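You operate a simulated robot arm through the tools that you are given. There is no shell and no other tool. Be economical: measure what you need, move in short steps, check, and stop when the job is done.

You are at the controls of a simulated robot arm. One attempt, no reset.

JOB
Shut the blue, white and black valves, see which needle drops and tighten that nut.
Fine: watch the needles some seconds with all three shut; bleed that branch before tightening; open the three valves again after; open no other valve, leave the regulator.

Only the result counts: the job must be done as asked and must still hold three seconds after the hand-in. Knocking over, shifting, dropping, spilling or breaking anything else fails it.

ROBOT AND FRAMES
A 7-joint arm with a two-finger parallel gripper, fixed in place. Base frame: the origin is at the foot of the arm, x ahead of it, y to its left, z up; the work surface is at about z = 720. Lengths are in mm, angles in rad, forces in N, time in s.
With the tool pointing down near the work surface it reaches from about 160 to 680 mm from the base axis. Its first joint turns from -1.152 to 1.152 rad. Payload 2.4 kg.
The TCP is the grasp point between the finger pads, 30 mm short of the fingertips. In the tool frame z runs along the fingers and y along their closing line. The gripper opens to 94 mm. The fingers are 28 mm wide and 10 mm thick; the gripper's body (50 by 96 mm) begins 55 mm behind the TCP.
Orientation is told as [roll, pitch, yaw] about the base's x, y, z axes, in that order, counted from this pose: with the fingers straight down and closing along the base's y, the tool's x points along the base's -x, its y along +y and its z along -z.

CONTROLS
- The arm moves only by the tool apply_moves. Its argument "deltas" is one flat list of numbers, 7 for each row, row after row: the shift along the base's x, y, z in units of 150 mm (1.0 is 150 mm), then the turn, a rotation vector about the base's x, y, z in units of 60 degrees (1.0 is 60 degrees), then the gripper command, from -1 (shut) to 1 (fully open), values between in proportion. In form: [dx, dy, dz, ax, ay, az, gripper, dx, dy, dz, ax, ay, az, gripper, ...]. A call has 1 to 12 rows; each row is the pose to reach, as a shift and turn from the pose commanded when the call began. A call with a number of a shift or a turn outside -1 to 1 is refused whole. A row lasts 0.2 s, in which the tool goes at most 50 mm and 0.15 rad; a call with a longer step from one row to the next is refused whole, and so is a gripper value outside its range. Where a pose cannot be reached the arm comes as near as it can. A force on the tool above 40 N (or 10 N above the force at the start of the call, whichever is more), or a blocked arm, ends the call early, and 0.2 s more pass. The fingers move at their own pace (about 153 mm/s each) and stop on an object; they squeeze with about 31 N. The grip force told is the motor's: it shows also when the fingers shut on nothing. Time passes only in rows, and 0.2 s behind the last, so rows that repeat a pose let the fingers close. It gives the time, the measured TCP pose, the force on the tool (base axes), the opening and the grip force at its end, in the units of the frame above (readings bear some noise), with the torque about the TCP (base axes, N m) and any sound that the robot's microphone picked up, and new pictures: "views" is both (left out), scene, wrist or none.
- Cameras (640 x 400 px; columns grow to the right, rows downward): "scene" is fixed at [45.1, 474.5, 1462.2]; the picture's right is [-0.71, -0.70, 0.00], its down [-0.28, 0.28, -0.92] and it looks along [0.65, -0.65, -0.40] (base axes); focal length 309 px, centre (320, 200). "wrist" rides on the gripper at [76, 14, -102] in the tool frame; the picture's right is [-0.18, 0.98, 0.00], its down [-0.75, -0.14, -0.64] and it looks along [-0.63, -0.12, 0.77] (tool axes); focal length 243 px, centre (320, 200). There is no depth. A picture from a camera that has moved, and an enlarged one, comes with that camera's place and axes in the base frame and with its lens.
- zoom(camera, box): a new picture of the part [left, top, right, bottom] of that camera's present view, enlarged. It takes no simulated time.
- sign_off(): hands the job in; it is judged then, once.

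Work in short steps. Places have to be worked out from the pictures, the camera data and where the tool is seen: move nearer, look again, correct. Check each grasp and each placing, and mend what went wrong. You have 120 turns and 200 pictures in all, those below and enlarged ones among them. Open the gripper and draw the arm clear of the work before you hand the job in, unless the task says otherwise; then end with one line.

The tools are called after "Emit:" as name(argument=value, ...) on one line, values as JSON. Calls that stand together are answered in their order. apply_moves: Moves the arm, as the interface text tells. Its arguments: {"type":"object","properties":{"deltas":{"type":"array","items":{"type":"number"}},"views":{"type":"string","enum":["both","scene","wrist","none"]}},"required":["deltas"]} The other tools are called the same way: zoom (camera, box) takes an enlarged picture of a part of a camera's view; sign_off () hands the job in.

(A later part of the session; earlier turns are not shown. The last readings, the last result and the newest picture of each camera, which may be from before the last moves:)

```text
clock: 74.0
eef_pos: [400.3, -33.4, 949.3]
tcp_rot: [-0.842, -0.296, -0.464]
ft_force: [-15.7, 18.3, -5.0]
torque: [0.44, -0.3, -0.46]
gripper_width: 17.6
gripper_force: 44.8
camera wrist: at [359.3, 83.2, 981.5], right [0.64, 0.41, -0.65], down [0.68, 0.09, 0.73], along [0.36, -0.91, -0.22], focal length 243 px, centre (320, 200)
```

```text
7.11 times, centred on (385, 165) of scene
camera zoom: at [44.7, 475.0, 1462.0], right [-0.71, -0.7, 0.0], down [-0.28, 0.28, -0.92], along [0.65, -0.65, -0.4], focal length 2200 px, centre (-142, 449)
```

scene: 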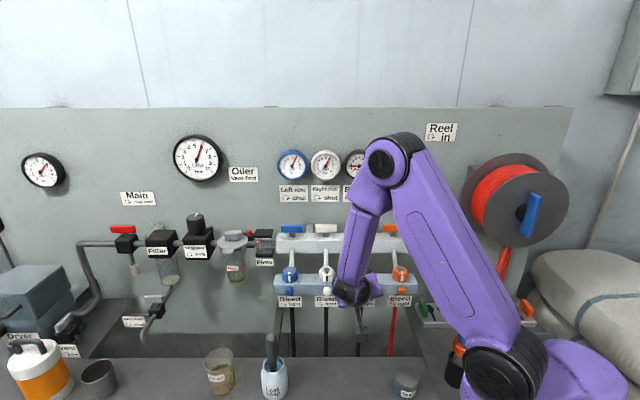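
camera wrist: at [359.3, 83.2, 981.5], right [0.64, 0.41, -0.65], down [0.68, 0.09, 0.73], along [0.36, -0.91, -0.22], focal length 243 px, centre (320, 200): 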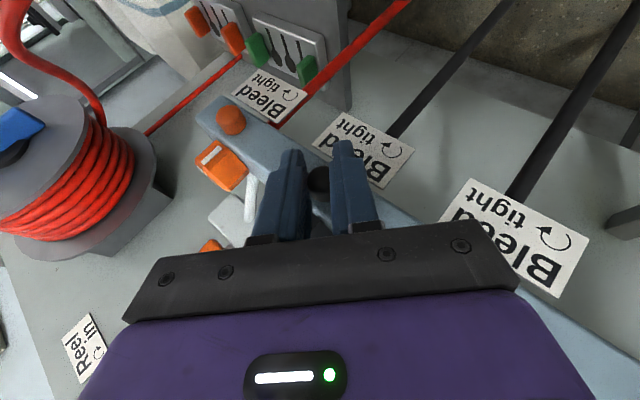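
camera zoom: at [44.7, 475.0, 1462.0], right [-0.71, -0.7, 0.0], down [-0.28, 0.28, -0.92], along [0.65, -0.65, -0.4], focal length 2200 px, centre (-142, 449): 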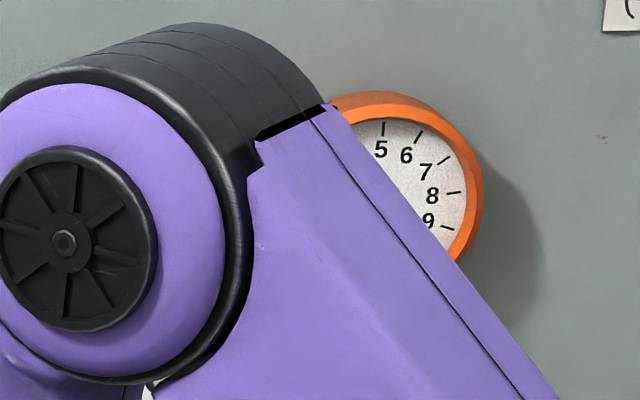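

Emit:
apply_moves(deltas=[-0.007, 0.007, 0, 0, 0, 0, -0.2, -0.0145, 0.0005, 0.006, 0.0884, -0.0884, 0, -0.2, -0.018, -0.006, 0.011, 0.1768, -0.1768, 0, -0.2, -0.024, -0.012, 0.016, 0.265, -0.265, 0, -0.2, -0.031, -0.019, 0.019, 0.3536, -0.3536, 0, -0.2, -0.037, -0.025, 0.021, 0.442, -0.442, 0, -0.2, -0.043, -0.03, 0.0215, 0.53, -0.53, 0, -0.2, -0.043, -0.03, 0.0215, 0.53, -0.53, 0, -0.2], views="wrist")

Emit:
zoom(camera="wrist", box=[300, 165, 345, 210])

Emit:
zoom(camera="scene", box=[340, 140, 430, 190])

```text
clock: 74.7
eef_pos: [399.7, -34.9, 950.7]
tcp_rot: [-0.648, -0.357, -0.522]
ft_force: [-1.7, 4.4, 2.8]
torque: [-0.08, -0.02, -0.12]
gripper_width: 37.2
gripper_force: 0.1
stopped in row 3: the force on the tool passed its limit at 51 N (the readings are from after the stop); the commanded pose is now the measured one
camera wrist: at [352.5, 77.3, 993.4], right [0.72, 0.49, -0.49], down [0.57, -0.01, 0.82], along [0.4, -0.87, -0.29], focal length 243 px, centre (320, 200)
```

wrist: 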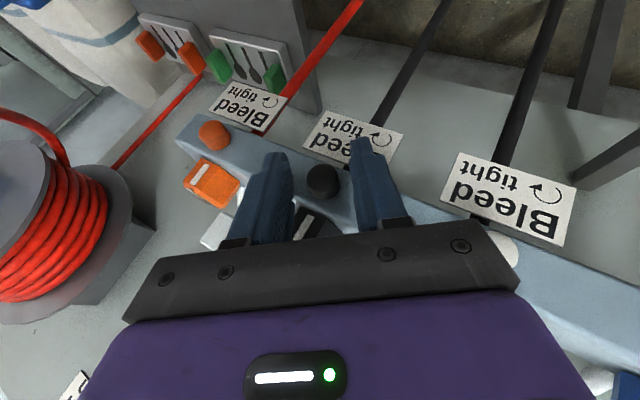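

```text
8.89 times, centred on (322, 188) of wrist
camera zoom: at [352.5, 77.3, 993.4], right [0.72, 0.49, -0.49], down [0.57, -0.01, 0.82], along [0.4, -0.87, -0.29], focal length 2157 px, centre (298, 311)
```

zoom: 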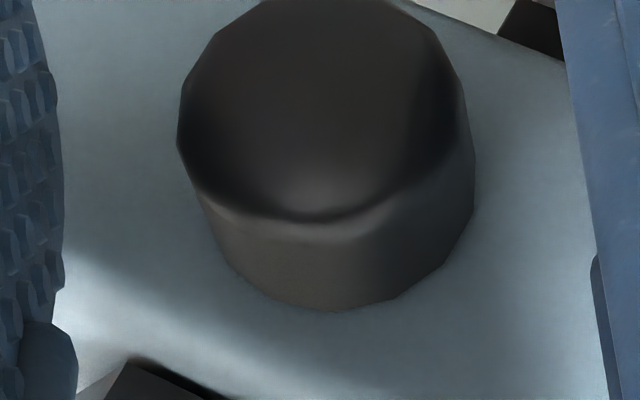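

```text
7.11 times, centred on (385, 165) of scene
camera zoom: at [45.1, 474.6, 1462.1], right [-0.71, -0.7, 0.0], down [-0.28, 0.28, -0.92], along [0.65, -0.65, -0.4], focal length 2200 px, centre (-142, 449)
```

zoom: 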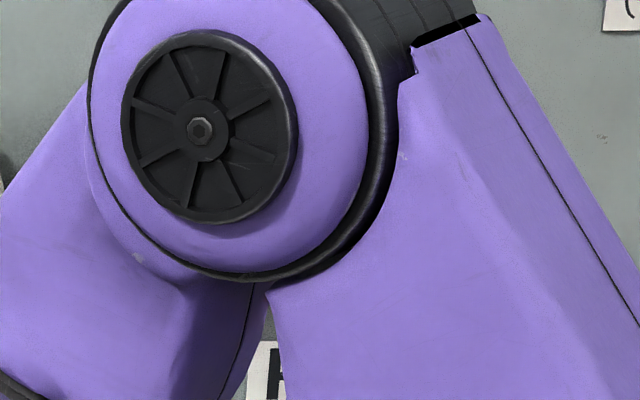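

A finger touched something on the way back. I back off 12 mm outward before untwisting.

Emit:
apply_moves(deltas=[-0.03, 0.03, 0, 0, 0, 0, -0.2, -0.06, 0.06, 0, 0, 0, 0, -0.2, -0.066, 0.054, 0.005, 0.0884, -0.0884, 0, -0.2, -0.072, 0.048, 0.01, 0.1768, -0.1768, 0, -0.2, -0.078, 0.042, 0.013, 0.265, -0.265, 0, -0.2, -0.084, 0.036, 0.014, 0.3536, -0.3536, 0, -0.2, -0.088, 0.032, 0.014, 0.415, -0.415, 0, -0.2, -0.088, 0.032, 0.014, 0.415, -0.415, 0, -0.2], views="wrist")

Emit:
zoom(camera="wrist", box=[240, 130, 400, 230])

Emit:
zoom(camera="scene", box=[265, 130, 425, 310])

```text
clock: 76.5
eef_pos: [387.2, -29.5, 953.5]
tcp_rot: [0.017, -0.438, -0.789]
ft_force: [-0.3, -0.3, -0.2]
torque: [-0.03, -0.03, 0.01]
gripper_width: 37.8
gripper_force: 0.1
camera wrist: at [316.3, 58.4, 1014.2], right [0.81, 0.58, 0.09], down [0.18, -0.4, 0.9], along [0.56, -0.71, -0.43], focal length 243 px, centre (320, 200)
```

wrist: 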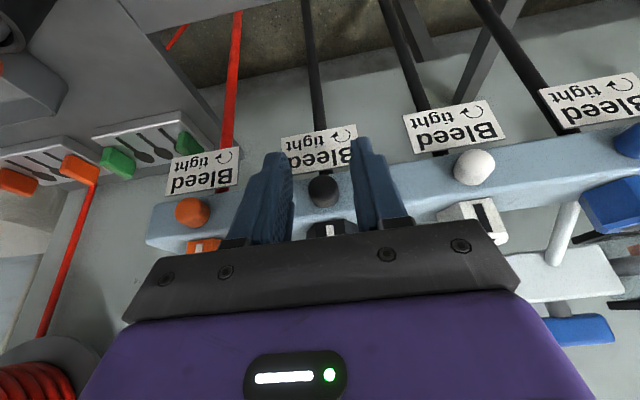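

```text
4.00 times, centred on (320, 180) of wrist
camera zoom: at [316.3, 58.4, 1014.2], right [0.81, 0.58, 0.09], down [0.18, -0.4, 0.9], along [0.56, -0.71, -0.43], focal length 970 px, centre (320, 280)
```

zoom: 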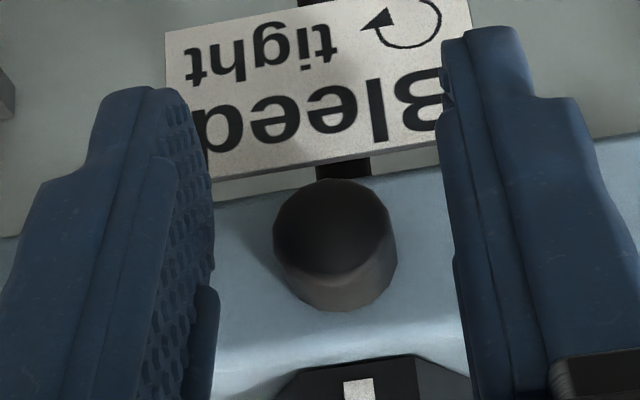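

```text
2.22 times, centred on (345, 220) of scene
camera zoom: at [45.1, 474.5, 1462.2], right [-0.71, -0.7, 0.0], down [-0.28, 0.28, -0.92], along [0.65, -0.65, -0.4], focal length 688 px, centre (264, 156)
```

zoom: 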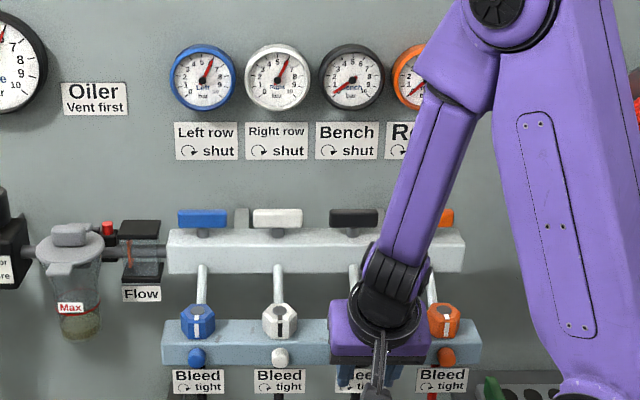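

Emit:
zoom(camera="wrist", box=[300, 165, 345, 210])

Emit:
zoom(camera="wrist", box=[450, 140, 500, 190])

Emit:
zoom(camera="scene", box=[340, 140, 430, 190])

```text
8.89 times, centred on (322, 188) of wrist
camera zoom: at [316.3, 58.4, 1014.2], right [0.81, 0.58, 0.09], down [0.18, -0.4, 0.9], along [0.56, -0.71, -0.43], focal length 2157 px, centre (298, 311)
```

zoom: 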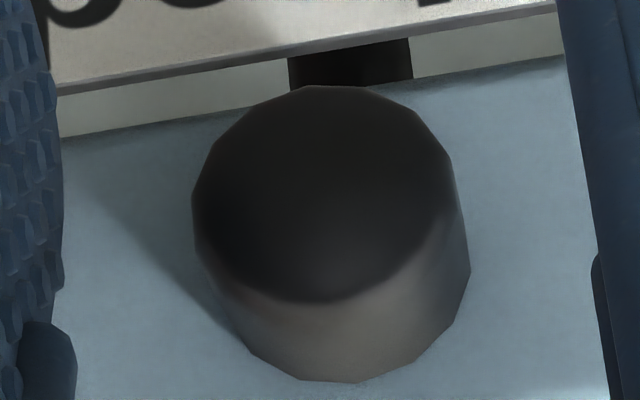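

```text
8.00 times, centred on (475, 165) of wrist
camera zoom: at [316.3, 58.4, 1014.2], right [0.81, 0.58, 0.09], down [0.18, -0.4, 0.9], along [0.56, -0.71, -0.43], focal length 1941 px, centre (-920, 480)
```

zoom: 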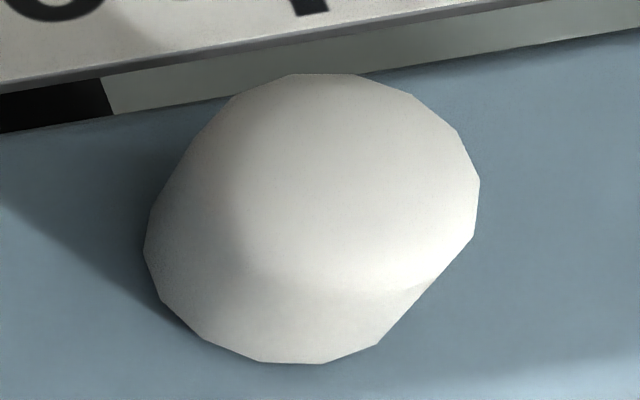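

```text
7.11 times, centred on (385, 165) of scene
camera zoom: at [45.1, 474.5, 1462.2], right [-0.71, -0.7, 0.0], down [-0.28, 0.28, -0.92], along [0.65, -0.65, -0.4], focal length 2200 px, centre (-142, 449)
```

zoom: 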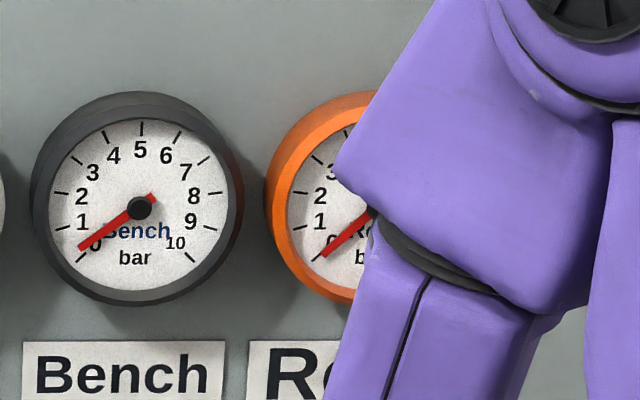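

The needle rests at 0.34, which looks like the floor of a leak with the bleed still closed. I regrip clear of the bar and compare the facets while gripped at 0° and 22°, to see whether it sticks or slips.

Emit:
apply_moves(deltas=[0.019, -0.04, -0.012, 0, 0, 0, -0.2, 0.019, -0.04, -0.012, 0, 0, 0, -0.2, 0.019, -0.04, -0.012, 0, 0, 0, -1, 0.019, -0.04, -0.012, 0, 0, 0, -1, 0.019, -0.04, -0.012, 0, 0, 0, -1], views="wrist")

Emit:
zoom(camera="wrist", box=[300, 155, 345, 200])

Emit:
apply_moves(deltas=[0.0035, 0.0035, 0, -0.0442, 0.0442, 0, -1, 0.0068, 0.0068, -0.001, -0.0884, 0.0884, 0, -1, 0.01, 0.01, -0.002, -0.1326, 0.1326, 0, -1, 0.0133, 0.0133, -0.003, -0.1768, 0.1768, 0, -1, 0.0166, 0.0166, -0.0045, -0.221, 0.221, 0, -1, 0.0198, 0.0198, -0.006, -0.265, 0.265, 0, -1], views="wrist")

Emit:
zoom(camera="wrist", box=[300, 155, 345, 200])

```text
clock: 77.7
eef_pos: [388.4, -36.9, 951.5]
tcp_rot: [0.015, -0.441, -0.79]
ft_force: [2.3, 1.5, -1.4]
torque: [0.05, -0.03, 0.05]
gripper_width: 15.5
gripper_force: 45.1
camera wrist: at [319.8, 52.6, 1012.8], right [0.81, 0.58, 0.09], down [0.18, -0.4, 0.9], along [0.56, -0.71, -0.43], focal length 243 px, centre (320, 200)
```

wrist: 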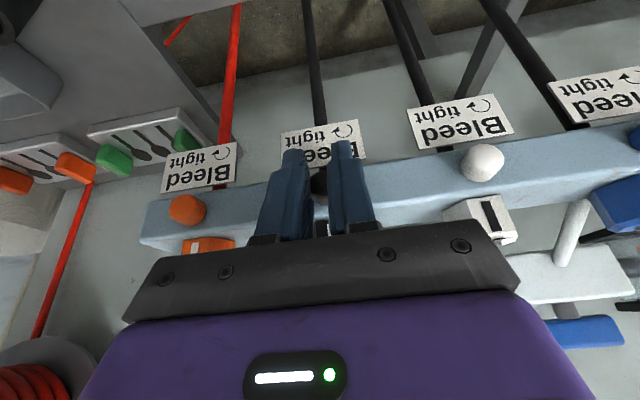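

```text
8.89 times, centred on (322, 178) of wrist
camera zoom: at [319.8, 52.6, 1012.8], right [0.81, 0.58, 0.09], down [0.18, -0.4, 0.9], along [0.56, -0.71, -0.43], focal length 2157 px, centre (298, 400)
```

zoom: 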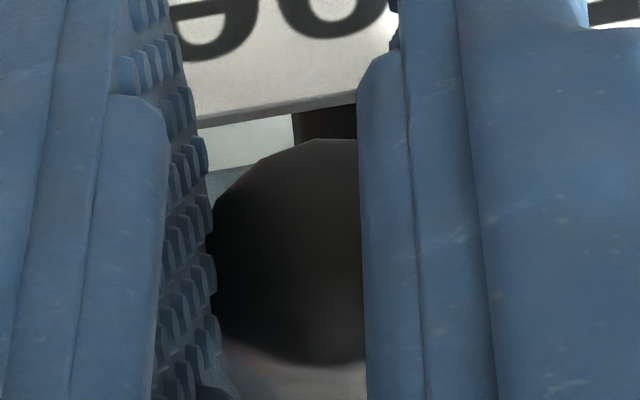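

```text
clock: 79.1
eef_pos: [392.5, -32.5, 950.4]
tcp_rot: [-0.414, -0.405, -0.608]
ft_force: [6.7, 6.3, -6.9]
torque: [0.13, -0.04, 0.19]
gripper_width: 16.1
gripper_force: 44.9
camera wrist: at [338.3, 71.9, 1002.0], right [0.78, 0.55, -0.29], down [0.43, -0.15, 0.89], along [0.45, -0.82, -0.35], focal length 243 px, centre (320, 200)
```

wrist: 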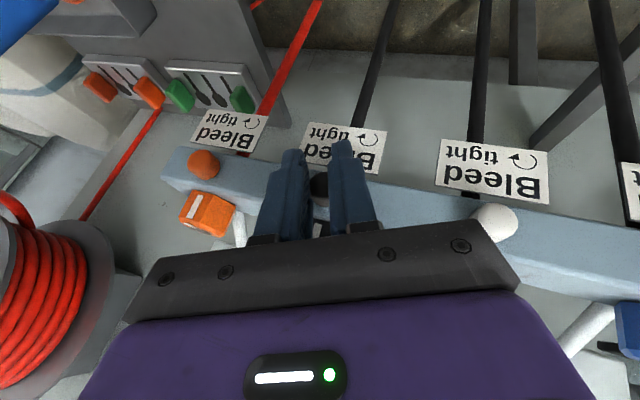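

```text
8.89 times, centred on (322, 178) of wrist
camera zoom: at [338.3, 71.9, 1002.0], right [0.78, 0.55, -0.29], down [0.43, -0.15, 0.89], along [0.45, -0.82, -0.35], focal length 2157 px, centre (298, 400)
```

zoom: 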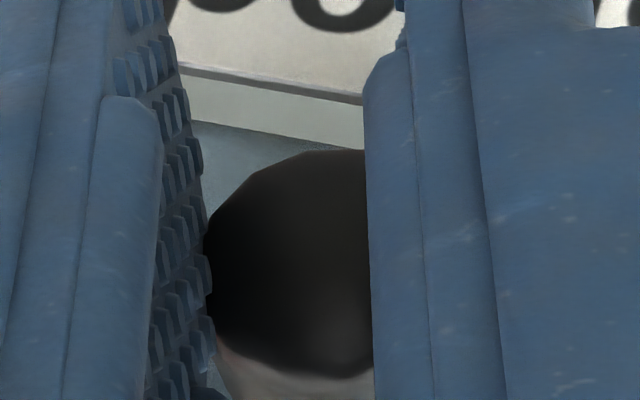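

The phase change at 22° is ambiguous because it's close to one facet. I turn 13° more (half a facet) and compare in the camera frame.

Emit:
apply_moves(deltas=[0.003, 0.003, -0.0015, -0.0442, 0.0442, 0, -1, 0.006, 0.006, -0.003, -0.0884, 0.0884, 0, -1, 0.01, 0.01, -0.006, -0.152, 0.152, 0, -1], views="wrist")

Emit:
zoom(camera="wrist", box=[300, 155, 345, 200])

```text
clock: 79.9
eef_pos: [392.8, -30.0, 950.6]
tcp_rot: [-0.65, -0.353, -0.519]
ft_force: [7.7, 8.2, -5.8]
torque: [0.22, -0.13, 0.26]
gripper_width: 15.7
gripper_force: 44.9
camera wrist: at [347.3, 80.9, 992.2], right [0.72, 0.49, -0.49], down [0.57, -0.01, 0.82], along [0.4, -0.87, -0.29], focal length 243 px, centre (320, 200)
```

wrist: 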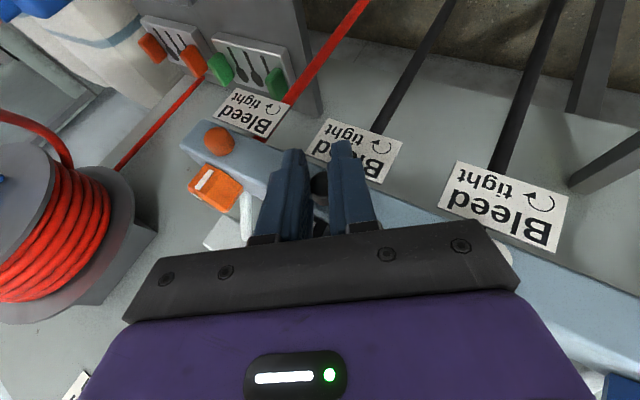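

```text
8.89 times, centred on (322, 178) of wrist
camera zoom: at [347.3, 80.9, 992.2], right [0.72, 0.49, -0.49], down [0.57, -0.01, 0.82], along [0.4, -0.87, -0.29], focal length 2157 px, centre (298, 400)
```

zoom: 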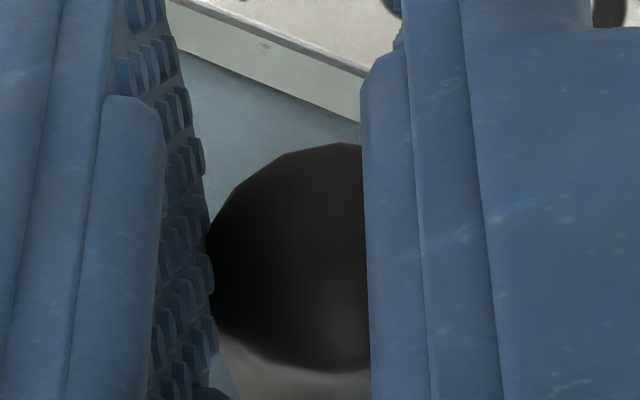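

It slips: the pads only catch the knob's rounded front edge, since the knob protrudes only about 14 mm. A nearly vertical tool hugging the bar would put the pads over the whole knob. I open, back out, untwist and bring the tool nearly upright.

Emit:
apply_moves(deltas=[0, 0, 0, 0, 0, 0, -0.1, -0.04, 0.04, 0, 0, 0, 0, -0.1, -0.08, 0.08, 0, 0, 0, 0, -0.1, -0.086, 0.074, 0.005, 0.0884, -0.0884, 0, -0.1, -0.092, 0.068, 0.01, 0.1768, -0.1768, 0, -0.1, -0.098, 0.062, 0.013, 0.265, -0.265, 0, -0.1, -0.104, 0.056, 0.014, 0.3536, -0.3536, 0, -0.1, -0.108, 0.052, 0.014, 0.418, -0.418, 0, -0.1, -0.108, 0.052, 0.014, 0.418, -0.418, 0, -0.1], views="none")

Emit:
apply_moves(deltas=[0, 0, 0.02, 0.08, 0.08, 0, -0.1, 0, 0, 0.03, 0.16, 0.16, 0, -0.1, 0, 0, 0.04, 0.235, 0.235, 0, -0.1, 0, 0, 0.04, 0.235, 0.235, 0, -0.1], views="both")

```text
clock: 81.9
eef_pos: [376.6, -24.0, 950.8]
tcp_rot: [0.02, -0.437, -0.79]
ft_force: [-1.1, 0.1, -0.4]
torque: [-0.02, 0.02, 0.0]
gripper_width: 42.2
gripper_force: 0.1
```

```text
clock: 82.9
eef_pos: [377.6, -23.7, 959.2]
tcp_rot: [0.015, -0.093, -0.787]
ft_force: [-0.3, -0.2, 0.1]
torque: [-0.02, 0.02, -0.05]
gripper_width: 42.1
gripper_force: 0.1
out of reach, approached as far as the arm can: row 2, 3
camera wrist: at [327.3, 44.6, 1053.6], right [0.82, 0.56, 0.03], down [0.38, -0.6, 0.71], along [0.42, -0.57, -0.71], focal length 243 px, centre (320, 200)
```

scene: 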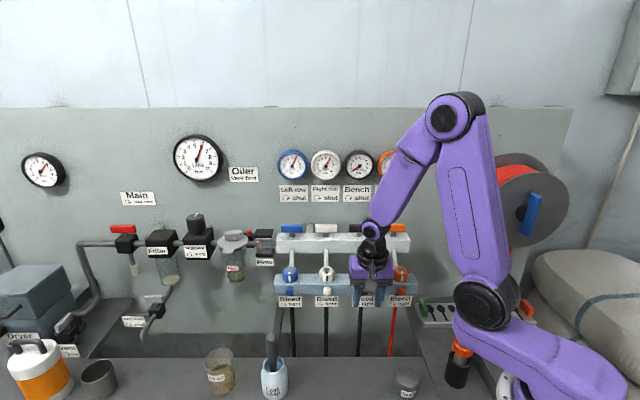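
wrist: 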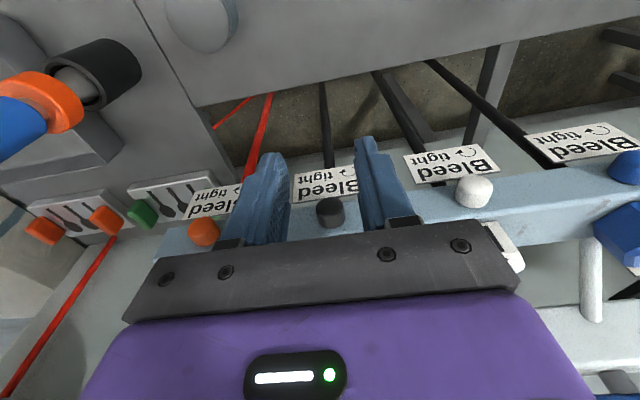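

Now the tool is 5° from vertical. I twist to α=-15°, move in to hug the bar front, and close on the knob.

Emit:
apply_moves(deltas=[-0.012, -0.013, -0.01, 0.0884, -0.0884, 0, -0.1, -0.023, -0.025, -0.019, 0.177, -0.177, 0, -0.1, 0.025, -0.073, -0.019, 0.177, -0.177, 0, -0.1, 0.073, -0.121, -0.019, 0.177, -0.177, 0, -0.1, 0.105, -0.153, -0.019, 0.177, -0.177, 0, -0.1, 0.121, -0.169, -0.019, 0.177, -0.177, 0, -0.1], views="wrist")

Emit:
zoom(camera="wrist", box=[240, 130, 400, 230])

```text
clock: 84.3
eef_pos: [395.8, -49.9, 954.6]
tcp_rot: [0.279, -0.087, -0.811]
ft_force: [-1.9, 0.0, 1.1]
torque: [0.04, 0.0, 0.05]
gripper_width: 42.7
gripper_force: 0.1
out of reach, approached as far as the arm can: row 2
camera wrist: at [328.4, 2.0, 1050.2], right [0.8, 0.53, 0.29], down [0.25, -0.72, 0.64], along [0.55, -0.44, -0.71], focal length 243 px, centre (320, 200)
```

wrist: 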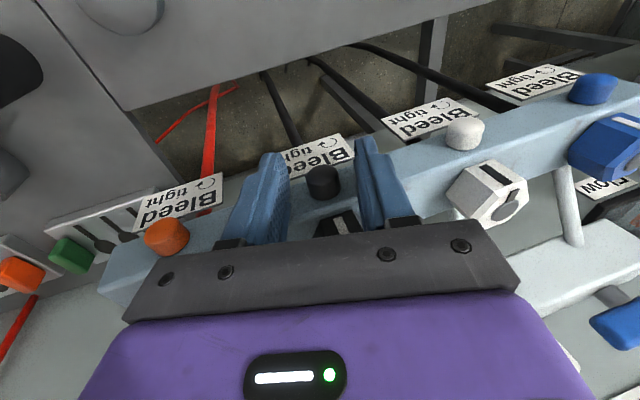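

```text
4.00 times, centred on (320, 180) of wrist
camera zoom: at [328.4, 2.0, 1050.2], right [0.8, 0.53, 0.29], down [0.25, -0.72, 0.64], along [0.55, -0.44, -0.71], focal length 970 px, centre (320, 280)
```

zoom: 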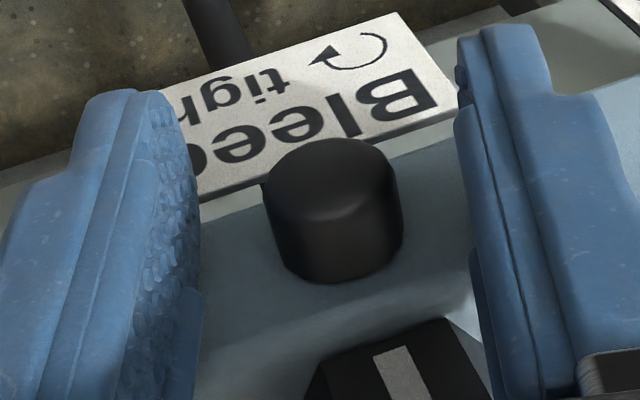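

The full knob is between the pads. I close and turn from -15° to +24°.

Emit:
apply_moves(deltas=[0, 0, 0, 0, 0, 0, -1, 0, 0, 0, 0, 0, 0, -1, 0, 0, 0, 0, 0, 0, -1], views="wrist")

Emit:
zoom(camera="wrist", box=[297, 150, 345, 210])

Emit:
apply_moves(deltas=[0.0094, 0.0094, 0.0027, -0.0884, 0.0884, 0, -1, 0.0189, 0.0189, 0.0035, -0.1768, 0.1768, 0, -1, 0.0283, 0.0283, 0.0027, -0.265, 0.265, 0, -1, 0.0377, 0.0377, 0, -0.3536, 0.3536, 0, -1, 0.0467, 0.0467, -0.0043, -0.442, 0.442, 0, -1, 0.0486, 0.0486, -0.0054, -0.4596, 0.4596, 0, -1], views="wrist")

Emit:
zoom(camera="wrist", box=[297, 150, 345, 210])

Emit:
zoom(camera="scene", box=[340, 140, 430, 190])

```text
clock: 85.1
eef_pos: [397.9, -48.9, 954.8]
tcp_rot: [0.279, -0.088, -0.813]
ft_force: [2.8, 3.7, 0.8]
torque: [0.04, -0.05, 0.07]
gripper_width: 16.5
gripper_force: 45.4
camera wrist: at [328.7, 2.3, 1050.3], right [0.8, 0.53, 0.29], down [0.25, -0.72, 0.64], along [0.55, -0.44, -0.71], focal length 243 px, centre (320, 200)
```

wrist: 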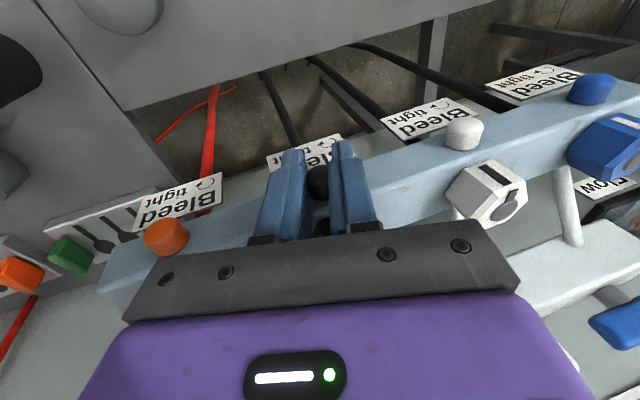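

```text
6.67 times, centred on (321, 180) of wrist
camera zoom: at [328.7, 2.3, 1050.3], right [0.8, 0.53, 0.29], down [0.25, -0.72, 0.64], along [0.55, -0.44, -0.71], focal length 1618 px, centre (313, 333)
```

zoom: 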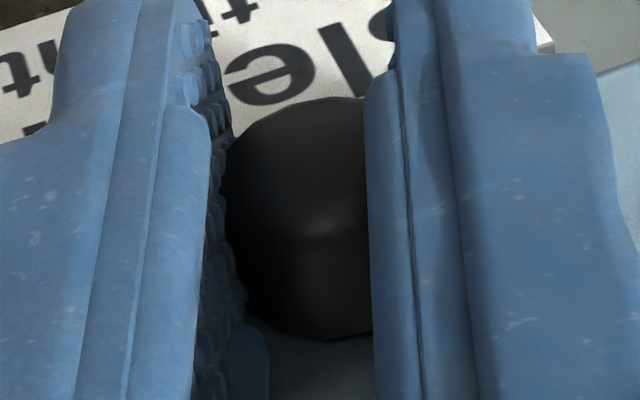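

```text
clock: 85.4
eef_pos: [395.5, -47.4, 954.4]
tcp_rot: [0.227, -0.094, -0.791]
ft_force: [1.0, -5.8, -2.9]
torque: [0.01, 0.13, -0.22]
gripper_width: 17.8
gripper_force: 45.3
stopped in row 1: the force on the tool passed its limit at 51 N (the readings are from after the stop); the commanded pose is now the measured one
camera wrist: at [329.6, 7.1, 1050.3], right [0.8, 0.56, 0.24], down [0.29, -0.69, 0.66], along [0.53, -0.46, -0.71], focal length 243 px, centre (320, 200)
```

wrist: 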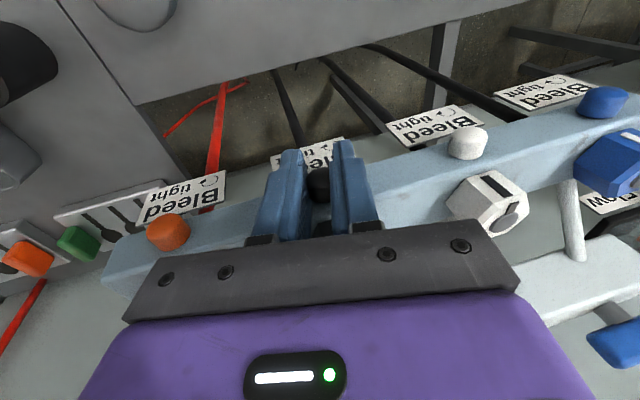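

```text
6.67 times, centred on (321, 180) of wrist
camera zoom: at [329.6, 7.1, 1050.3], right [0.8, 0.56, 0.24], down [0.29, -0.69, 0.66], along [0.53, -0.46, -0.71], focal length 1618 px, centre (313, 333)
```

zoom: 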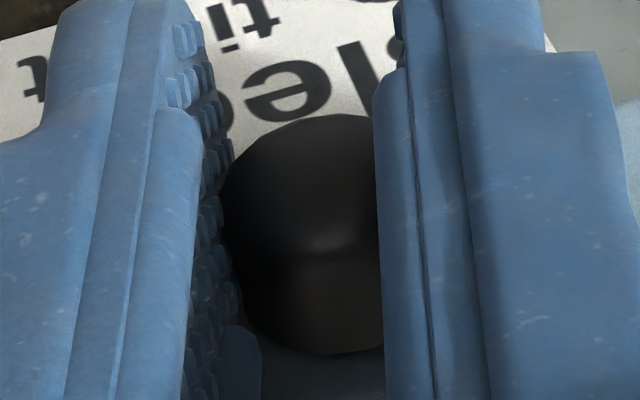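

```text
7.11 times, centred on (385, 165) of scene
camera zoom: at [45.2, 474.3, 1462.2], right [-0.71, -0.7, 0.0], down [-0.28, 0.28, -0.92], along [0.65, -0.65, -0.4], focal length 2200 px, centre (-142, 449)
```

zoom: 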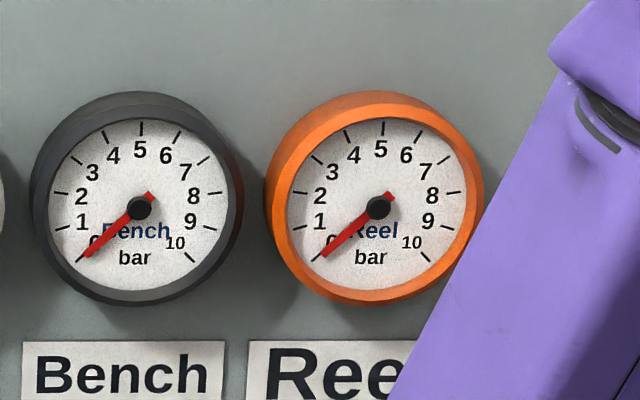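

The Bench needle has dropped from 0.34 to 0, so the bleed is now open. I hold a moment, then release and back straight out.

Emit:
apply_moves(deltas=[0, 0, 0, 0, 0, 0, -1, 0, 0, 0, 0, 0, 0, -0.1, 0, 0, 0, 0, 0, 0, -0.1, -0.05, 0.05, 0, 0, 0, 0, -0.1, -0.12, 0.12, 0, 0, 0, 0, -0.1, -0.19, 0.19, 0, 0, 0, 0, -0.1, -0.19, 0.19, 0, -0.08, 0.08, 0, -0.1, -0.19, 0.19, 0, -0.16, 0.16, 0, -0.1, -0.19, 0.19, 0, -0.16, 0.16, 0, -0.1], views="both")

Emit:
zoom(camera="scene", box=[265, 130, 425, 230])

Emit:
zoom(camera="wrist", box=[240, 150, 400, 250])

```text
clock: 87.4
eef_pos: [365.7, -17.5, 955.2]
tcp_rot: [-0.011, -0.091, -0.769]
ft_force: [-0.2, 0.0, 0.2]
torque: [0.02, 0.02, 0.0]
gripper_width: 42.3
gripper_force: 0.0
camera wrist: at [316.6, 52.4, 1049.7], right [0.81, 0.58, 0.01], down [0.4, -0.58, 0.71], along [0.41, -0.58, -0.71], focal length 243 px, centre (320, 200)
```

scene: 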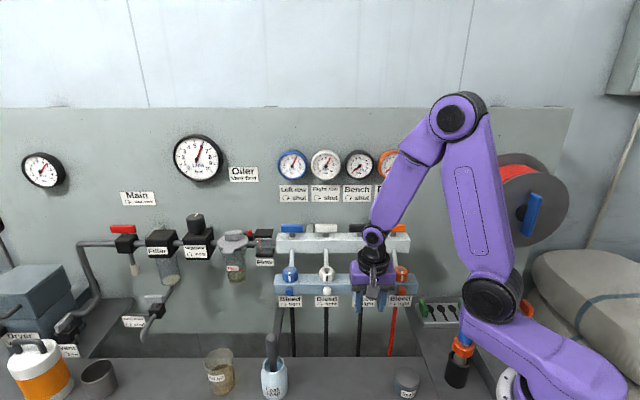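
wrist: 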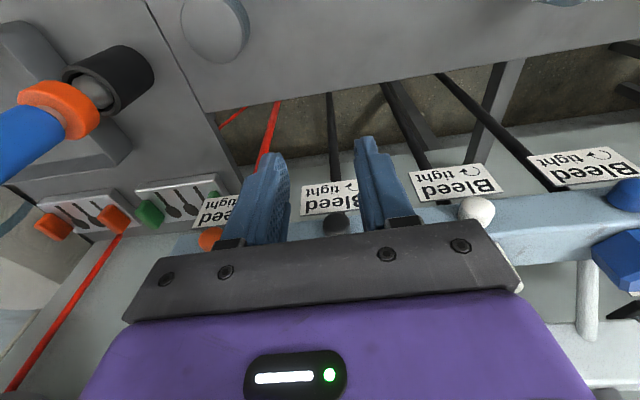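

```text
4.00 times, centred on (345, 180) of scene
camera zoom: at [45.1, 474.5, 1462.2], right [-0.71, -0.7, 0.0], down [-0.28, 0.28, -0.92], along [0.65, -0.65, -0.4], focal length 1238 px, centre (220, 280)
```

zoom: 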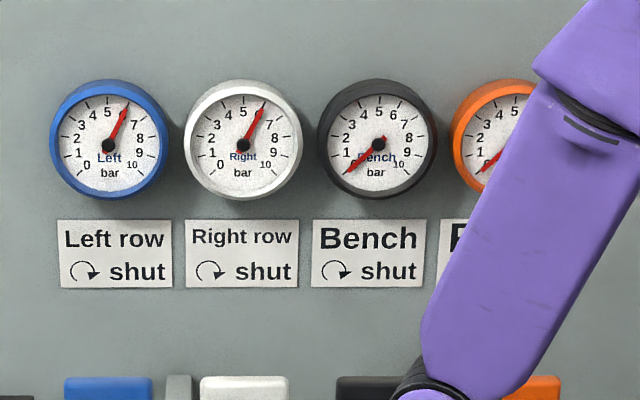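

```text
4.00 times, centred on (320, 200) of wrist
camera zoom: at [316.6, 52.4, 1049.7], right [0.81, 0.58, 0.01], down [0.4, -0.58, 0.71], along [0.41, -0.58, -0.71], focal length 970 px, centre (320, 200)
```

zoom: 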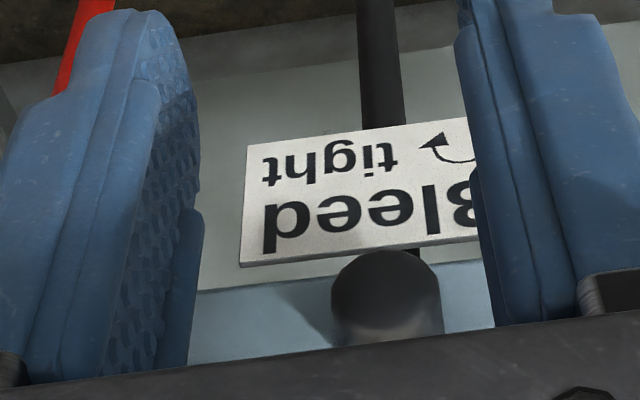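

Bench holds at 0, so it's bled. I rise, straighten the tool and move above the black nut at about (426,-71).

Emit:
apply_moves(deltas=[0, 0, 0.25, 0.03, 0.03, 0, 0.2, 0, 0, 0.5, 0.061, 0.061, 0, 0.2, 0, 0, 0.75, 0.061, 0.061, 0, 0.2, 0.1, -0.09, 0.8, 0.061, 0.061, 0, 0.2, 0.2, -0.18, 0.8, 0.061, 0.061, 0, 0.2, 0.3, -0.27, 0.8, 0.061, 0.061, 0, 0.2, 0.404, -0.36, 0.8, 0.061, 0.061, 0, 0.2, 0.404, -0.36, 0.8, 0.061, 0.061, 0, 0.2], views="both")

Emit:
zoom(camera="scene", box=[265, 210, 425, 310])

Emit:
zoom(camera="wrist", box=[230, 60, 410, 180])

```text
clock: 89.2
eef_pos: [428.7, -72.4, 1075.3]
tcp_rot: [-0.007, -0.001, -0.769]
ft_force: [-0.3, -1.1, -0.2]
torque: [0.0, -0.01, 0.01]
gripper_width: 56.4
gripper_force: 0.1
camera wrist: at [384.4, -8.8, 1177.3], right [0.81, 0.58, -0.01], down [0.45, -0.62, 0.64], along [0.37, -0.53, -0.77], focal length 243 px, centre (320, 200)
```

scene: 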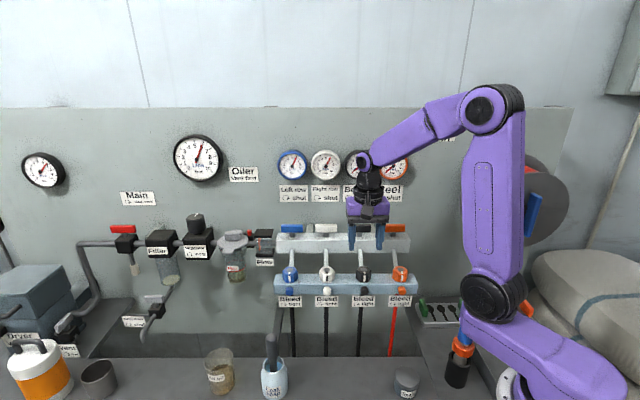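
wrist: 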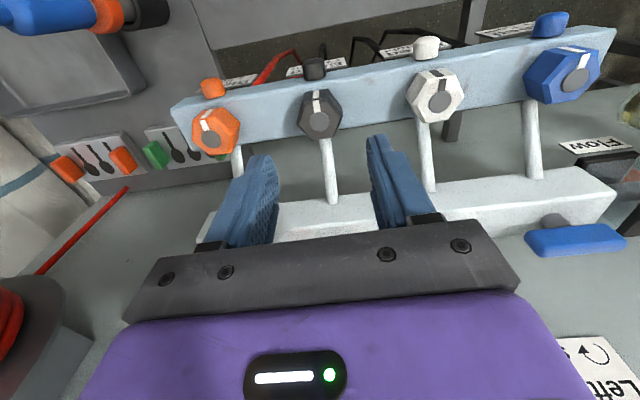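

```text
4.00 times, centred on (345, 260) of scene
camera zoom: at [45.1, 474.5, 1462.2], right [-0.71, -0.7, 0.0], down [-0.28, 0.28, -0.92], along [0.65, -0.65, -0.4], focal length 1238 px, centre (220, -40)
```

zoom: 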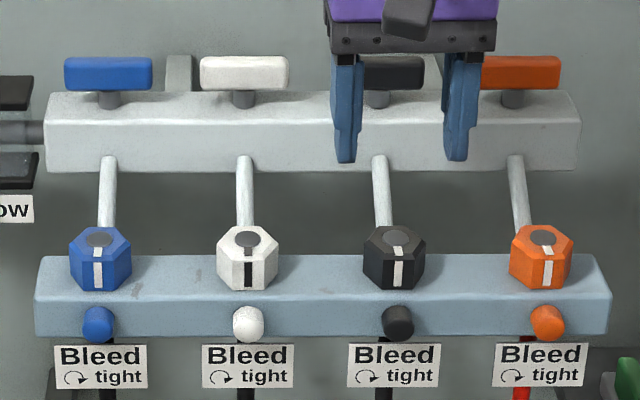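

```text
3.33 times, centred on (320, 120) of wrist
camera zoom: at [384.4, -8.8, 1177.3], right [0.81, 0.58, -0.01], down [0.45, -0.62, 0.64], along [0.37, -0.53, -0.77], focal length 809 px, centre (320, 467)
```

zoom: 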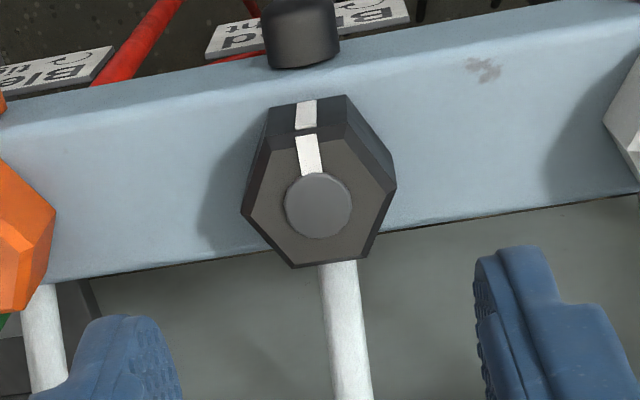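

The nut centre is at about (428,-74), top about 986, with a flat facing the front. I yaw to -15° so the fingers meet the flats clear of the pipe, then descend to z≈996.

Emit:
apply_moves(deltas=[0, -0.005, 0, 0, 0, 0.125, 0.2, -0.002, -0.01, 0, 0, 0, 0.25, 0.2, -0.002, -0.012, -0.1, 0, 0, 0.375, 0.2, -0.002, -0.012, -0.25, 0, 0, 0.484, 0.2, -0.002, -0.012, -0.4, 0, 0, 0.484, 0.2, -0.002, -0.012, -0.4, 0, 0, 0.484, 0.2], views="both")

Emit:
zoom(camera="wrist", box=[230, 60, 410, 180])

```text
clock: 90.6
eef_pos: [428.7, -72.1, 1015.1]
tcp_rot: [-0.008, 0.001, -0.258]
ft_force: [-0.6, -0.3, 0.4]
torque: [0.01, 0.0, 0.01]
gripper_width: 56.2
gripper_force: 0.1
camera wrist: at [359.9, -38.7, 1117.7], right [0.43, 0.9, -0.01], down [0.69, -0.33, 0.64], along [0.58, -0.28, -0.77], focal length 243 px, centre (320, 200)
```

scene: 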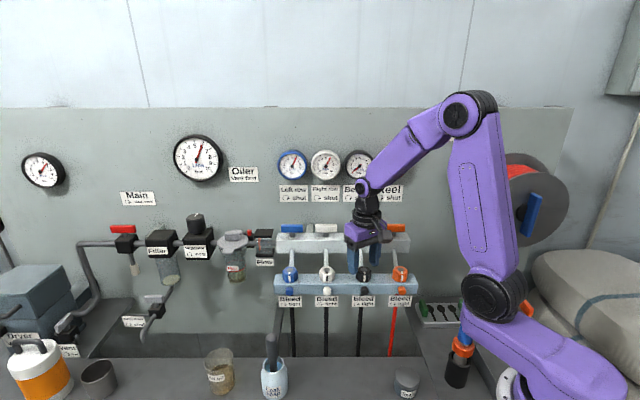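
wrist: 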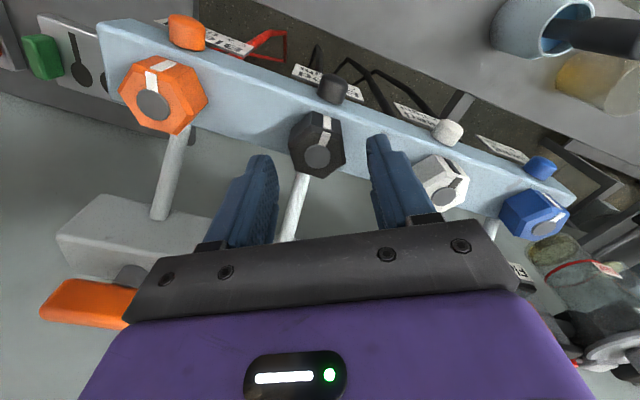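

```text
3.33 times, centred on (320, 120) of wrist
camera zoom: at [359.9, -38.7, 1117.7], right [0.43, 0.9, -0.01], down [0.69, -0.33, 0.64], along [0.58, -0.28, -0.77], focal length 809 px, centre (320, 467)
```

zoom: 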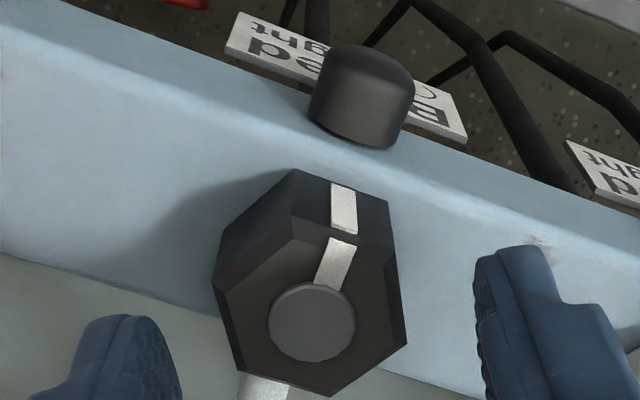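

Nut centre confirmed at about (427.5,-73). I descend the last 19 mm and close on the flats.

Emit:
apply_moves(deltas=[-0.008, -0.007, -0.06, 0, 0, 0, 0.2, -0.008, -0.007, -0.127, 0, 0, 0, 0.2, -0.008, -0.007, -0.127, 0, 0, 0, 0.2, -0.008, -0.007, -0.127, 0, 0, 0, -1, -0.008, -0.007, -0.127, 0, 0, 0, -1], views="wrist")

Emit:
zoom(camera="wrist", box=[230, 100, 410, 220])

```text
clock: 91.8
eef_pos: [426.6, -73.6, 996.7]
tcp_rot: [-0.005, 0.0, -0.26]
ft_force: [0.1, 0.6, -3.5]
torque: [0.43, -0.44, 0.01]
gripper_width: 34.7
gripper_force: 44.6
camera wrist: at [357.7, -39.7, 1098.6], right [0.43, 0.9, -0.01], down [0.69, -0.33, 0.64], along [0.58, -0.28, -0.77], focal length 243 px, centre (320, 200)
```

wrist: 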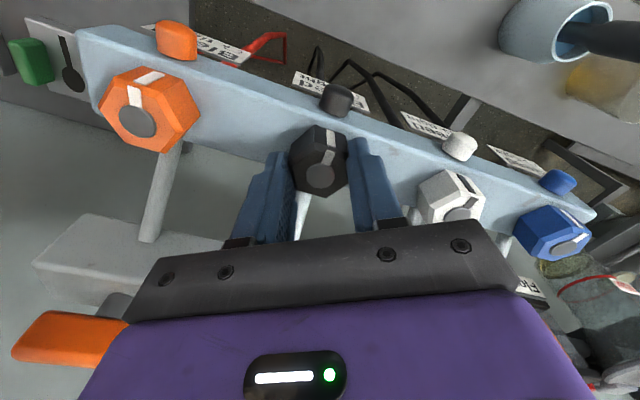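

```text
3.33 times, centred on (320, 160) of wrist
camera zoom: at [357.7, -39.7, 1098.6], right [0.43, 0.9, -0.01], down [0.69, -0.33, 0.64], along [0.58, -0.28, -0.77], focal length 809 px, centre (320, 333)
```

zoom: 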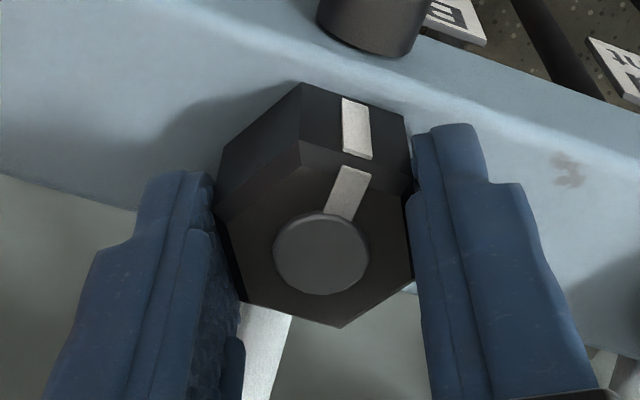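

Gripped on the flats at 34.7 mm. I turn clockwise in steps, watching the torque.

Emit:
apply_moves(deltas=[0, 0, 0, 0, 0, -0.08, -1, 0, 0, 0, 0, 0, -0.16, -1, 0, 0, 0, 0, 0, -0.24, -1, 0, 0, 0, 0, 0, -0.32, -1, 0, 0, 0, 0, 0, -0.4, -1, 0, 0, 0, 0, 0, -0.48, -1], views="wrist")

```text
clock: 93.2
eef_pos: [427.8, -73.2, 996.0]
tcp_rot: [-0.005, -0.004, -0.765]
ft_force: [6.8, 13.6, 17.7]
torque: [1.38, 0.56, 0.02]
gripper_width: 34.5
gripper_force: 45.0
camera wrist: at [382.8, -9.7, 1098.4], right [0.81, 0.58, 0.0], down [0.45, -0.62, 0.65], along [0.37, -0.53, -0.76], focal length 243 px, centre (320, 200)
```

wrist: 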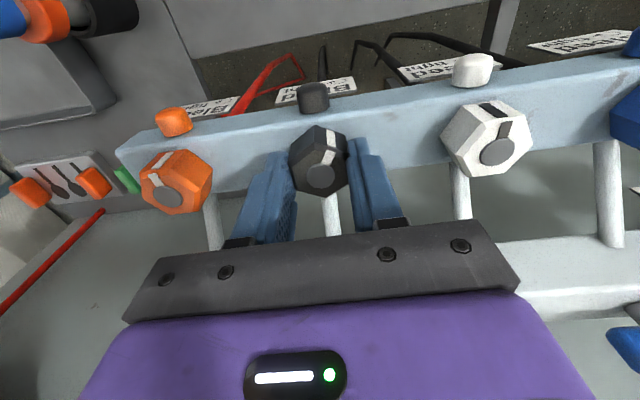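

The nut turns with the gripper and there's no stop yet. I continue another 30°.

Emit:
apply_moves(deltas=[0, 0, 0.004, 0, 0, -0.08, -1, 0, 0, 0.006, 0, 0, -0.16, -1, 0, 0, 0.006, 0, 0, -0.24, -1, 0, 0, 0.006, 0, 0, -0.32, -1, 0, 0, 0.006, 0, 0, -0.4, -1, 0, 0, 0.006, 0, 0, -0.5, -1], views="wrist")

Emit:
zoom(camera="wrist", box=[230, 100, 410, 220])

```text
clock: 94.6
eef_pos: [426.9, -72.4, 995.8]
tcp_rot: [-0.005, -0.001, -1.288]
ft_force: [17.2, 23.6, 0.8]
torque: [-0.64, -1.09, 0.06]
gripper_width: 34.4
gripper_force: 45.5
camera wrist: at [421.3, 4.5, 1098.5], right [1.0, 0.1, 0.0], down [0.08, -0.76, 0.64], along [0.06, -0.64, -0.77], focal length 243 px, centre (320, 200)
```

wrist: 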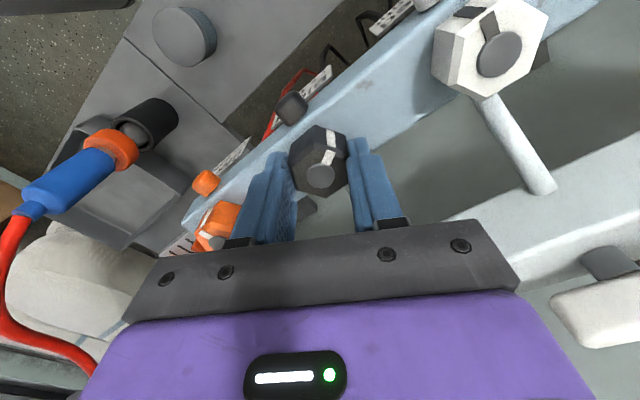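

```text
3.33 times, centred on (320, 160) of wrist
camera zoom: at [421.3, 4.5, 1098.5], right [1.0, 0.1, 0.0], down [0.08, -0.76, 0.64], along [0.06, -0.64, -0.77], focal length 809 px, centre (320, 333)
```

zoom: 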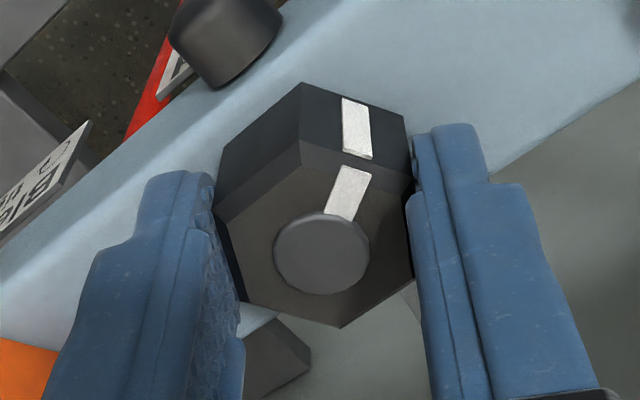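

Turned about 59° with no tight stop yet. I open, swing back 60° and grip the next flats.

Emit:
apply_moves(deltas=[0, 0, 0, 0, 0, 0, 0.1, 0, 0, 0, 0, 0, 0, 0.1, 0, 0, 0, 0, 0, 0.125, 0.1, 0, 0, 0, 0, 0, 0.25, 0.1, 0, 0, 0, 0, 0, 0.375, 0.1, 0, 0, 0, 0, 0, 0.5, 0.1, 0, 0, 0, 0, 0, 0.625, 0.1, 0, 0, 0, 0, 0, 0.75, 0.1, 0, 0, 0, 0, 0, 0.875, 0.1, 0, 0, 0, 0, 0, 0.98, 0.1, 0, 0, 0, 0, 0, 0.98, -1, 0, 0, 0, 0, 0, 0.98, -1], views="wrist")

Emit:
apply_moves(deltas=[0, 0, 0, 0, 0, -0.08, -1, 0, 0, 0, 0, 0, -0.16, -1, 0, 0, 0, 0, 0, -0.24, -1, 0, 0, 0, 0, 0, -0.32, -1, 0, 0, 0, 0, 0, -0.4, -1, 0, 0, 0, 0, 0, -0.48, -1], views="wrist")

```text
clock: 97.2
eef_pos: [426.0, -73.7, 995.6]
tcp_rot: [-0.008, -0.001, -0.26]
ft_force: [1.5, 4.2, -2.2]
torque: [0.4, -0.44, 0.03]
gripper_width: 34.4
gripper_force: 45.3
camera wrist: at [357.0, -39.7, 1099.3], right [0.43, 0.9, -0.01], down [0.69, -0.33, 0.64], along [0.58, -0.28, -0.77], focal length 243 px, centre (320, 200)
```

wrist: 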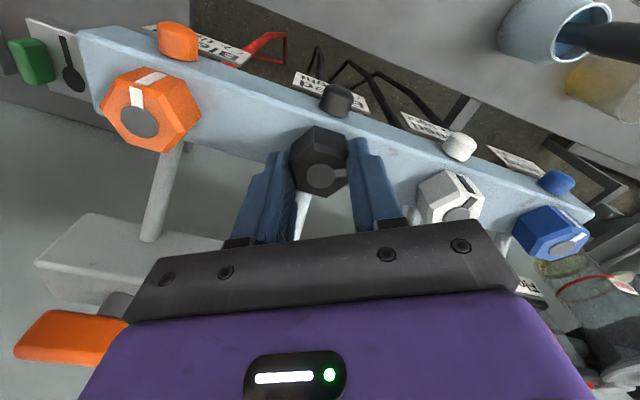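

```text
clock: 98.6
eef_pos: [426.4, -72.4, 997.9]
tcp_rot: [-0.003, -0.002, -0.762]
ft_force: [5.8, 20.7, -1.5]
torque: [1.14, -0.44, 1.23]
gripper_width: 38.8
gripper_force: 45.3
camera wrist: at [382.5, -9.4, 1099.2], right [0.81, 0.58, -0.01], down [0.45, -0.62, 0.64], along [0.37, -0.53, -0.77], focal length 243 px, centre (320, 200)
```

wrist: 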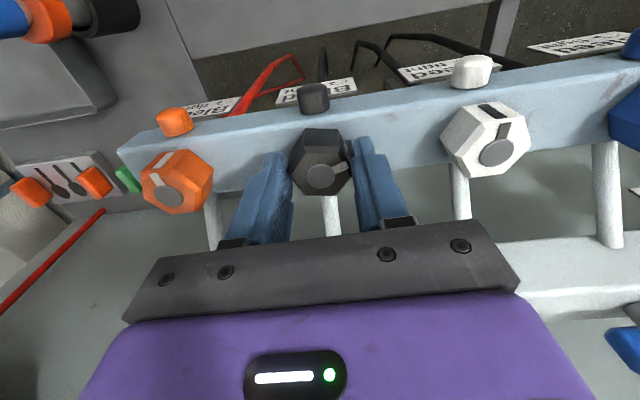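

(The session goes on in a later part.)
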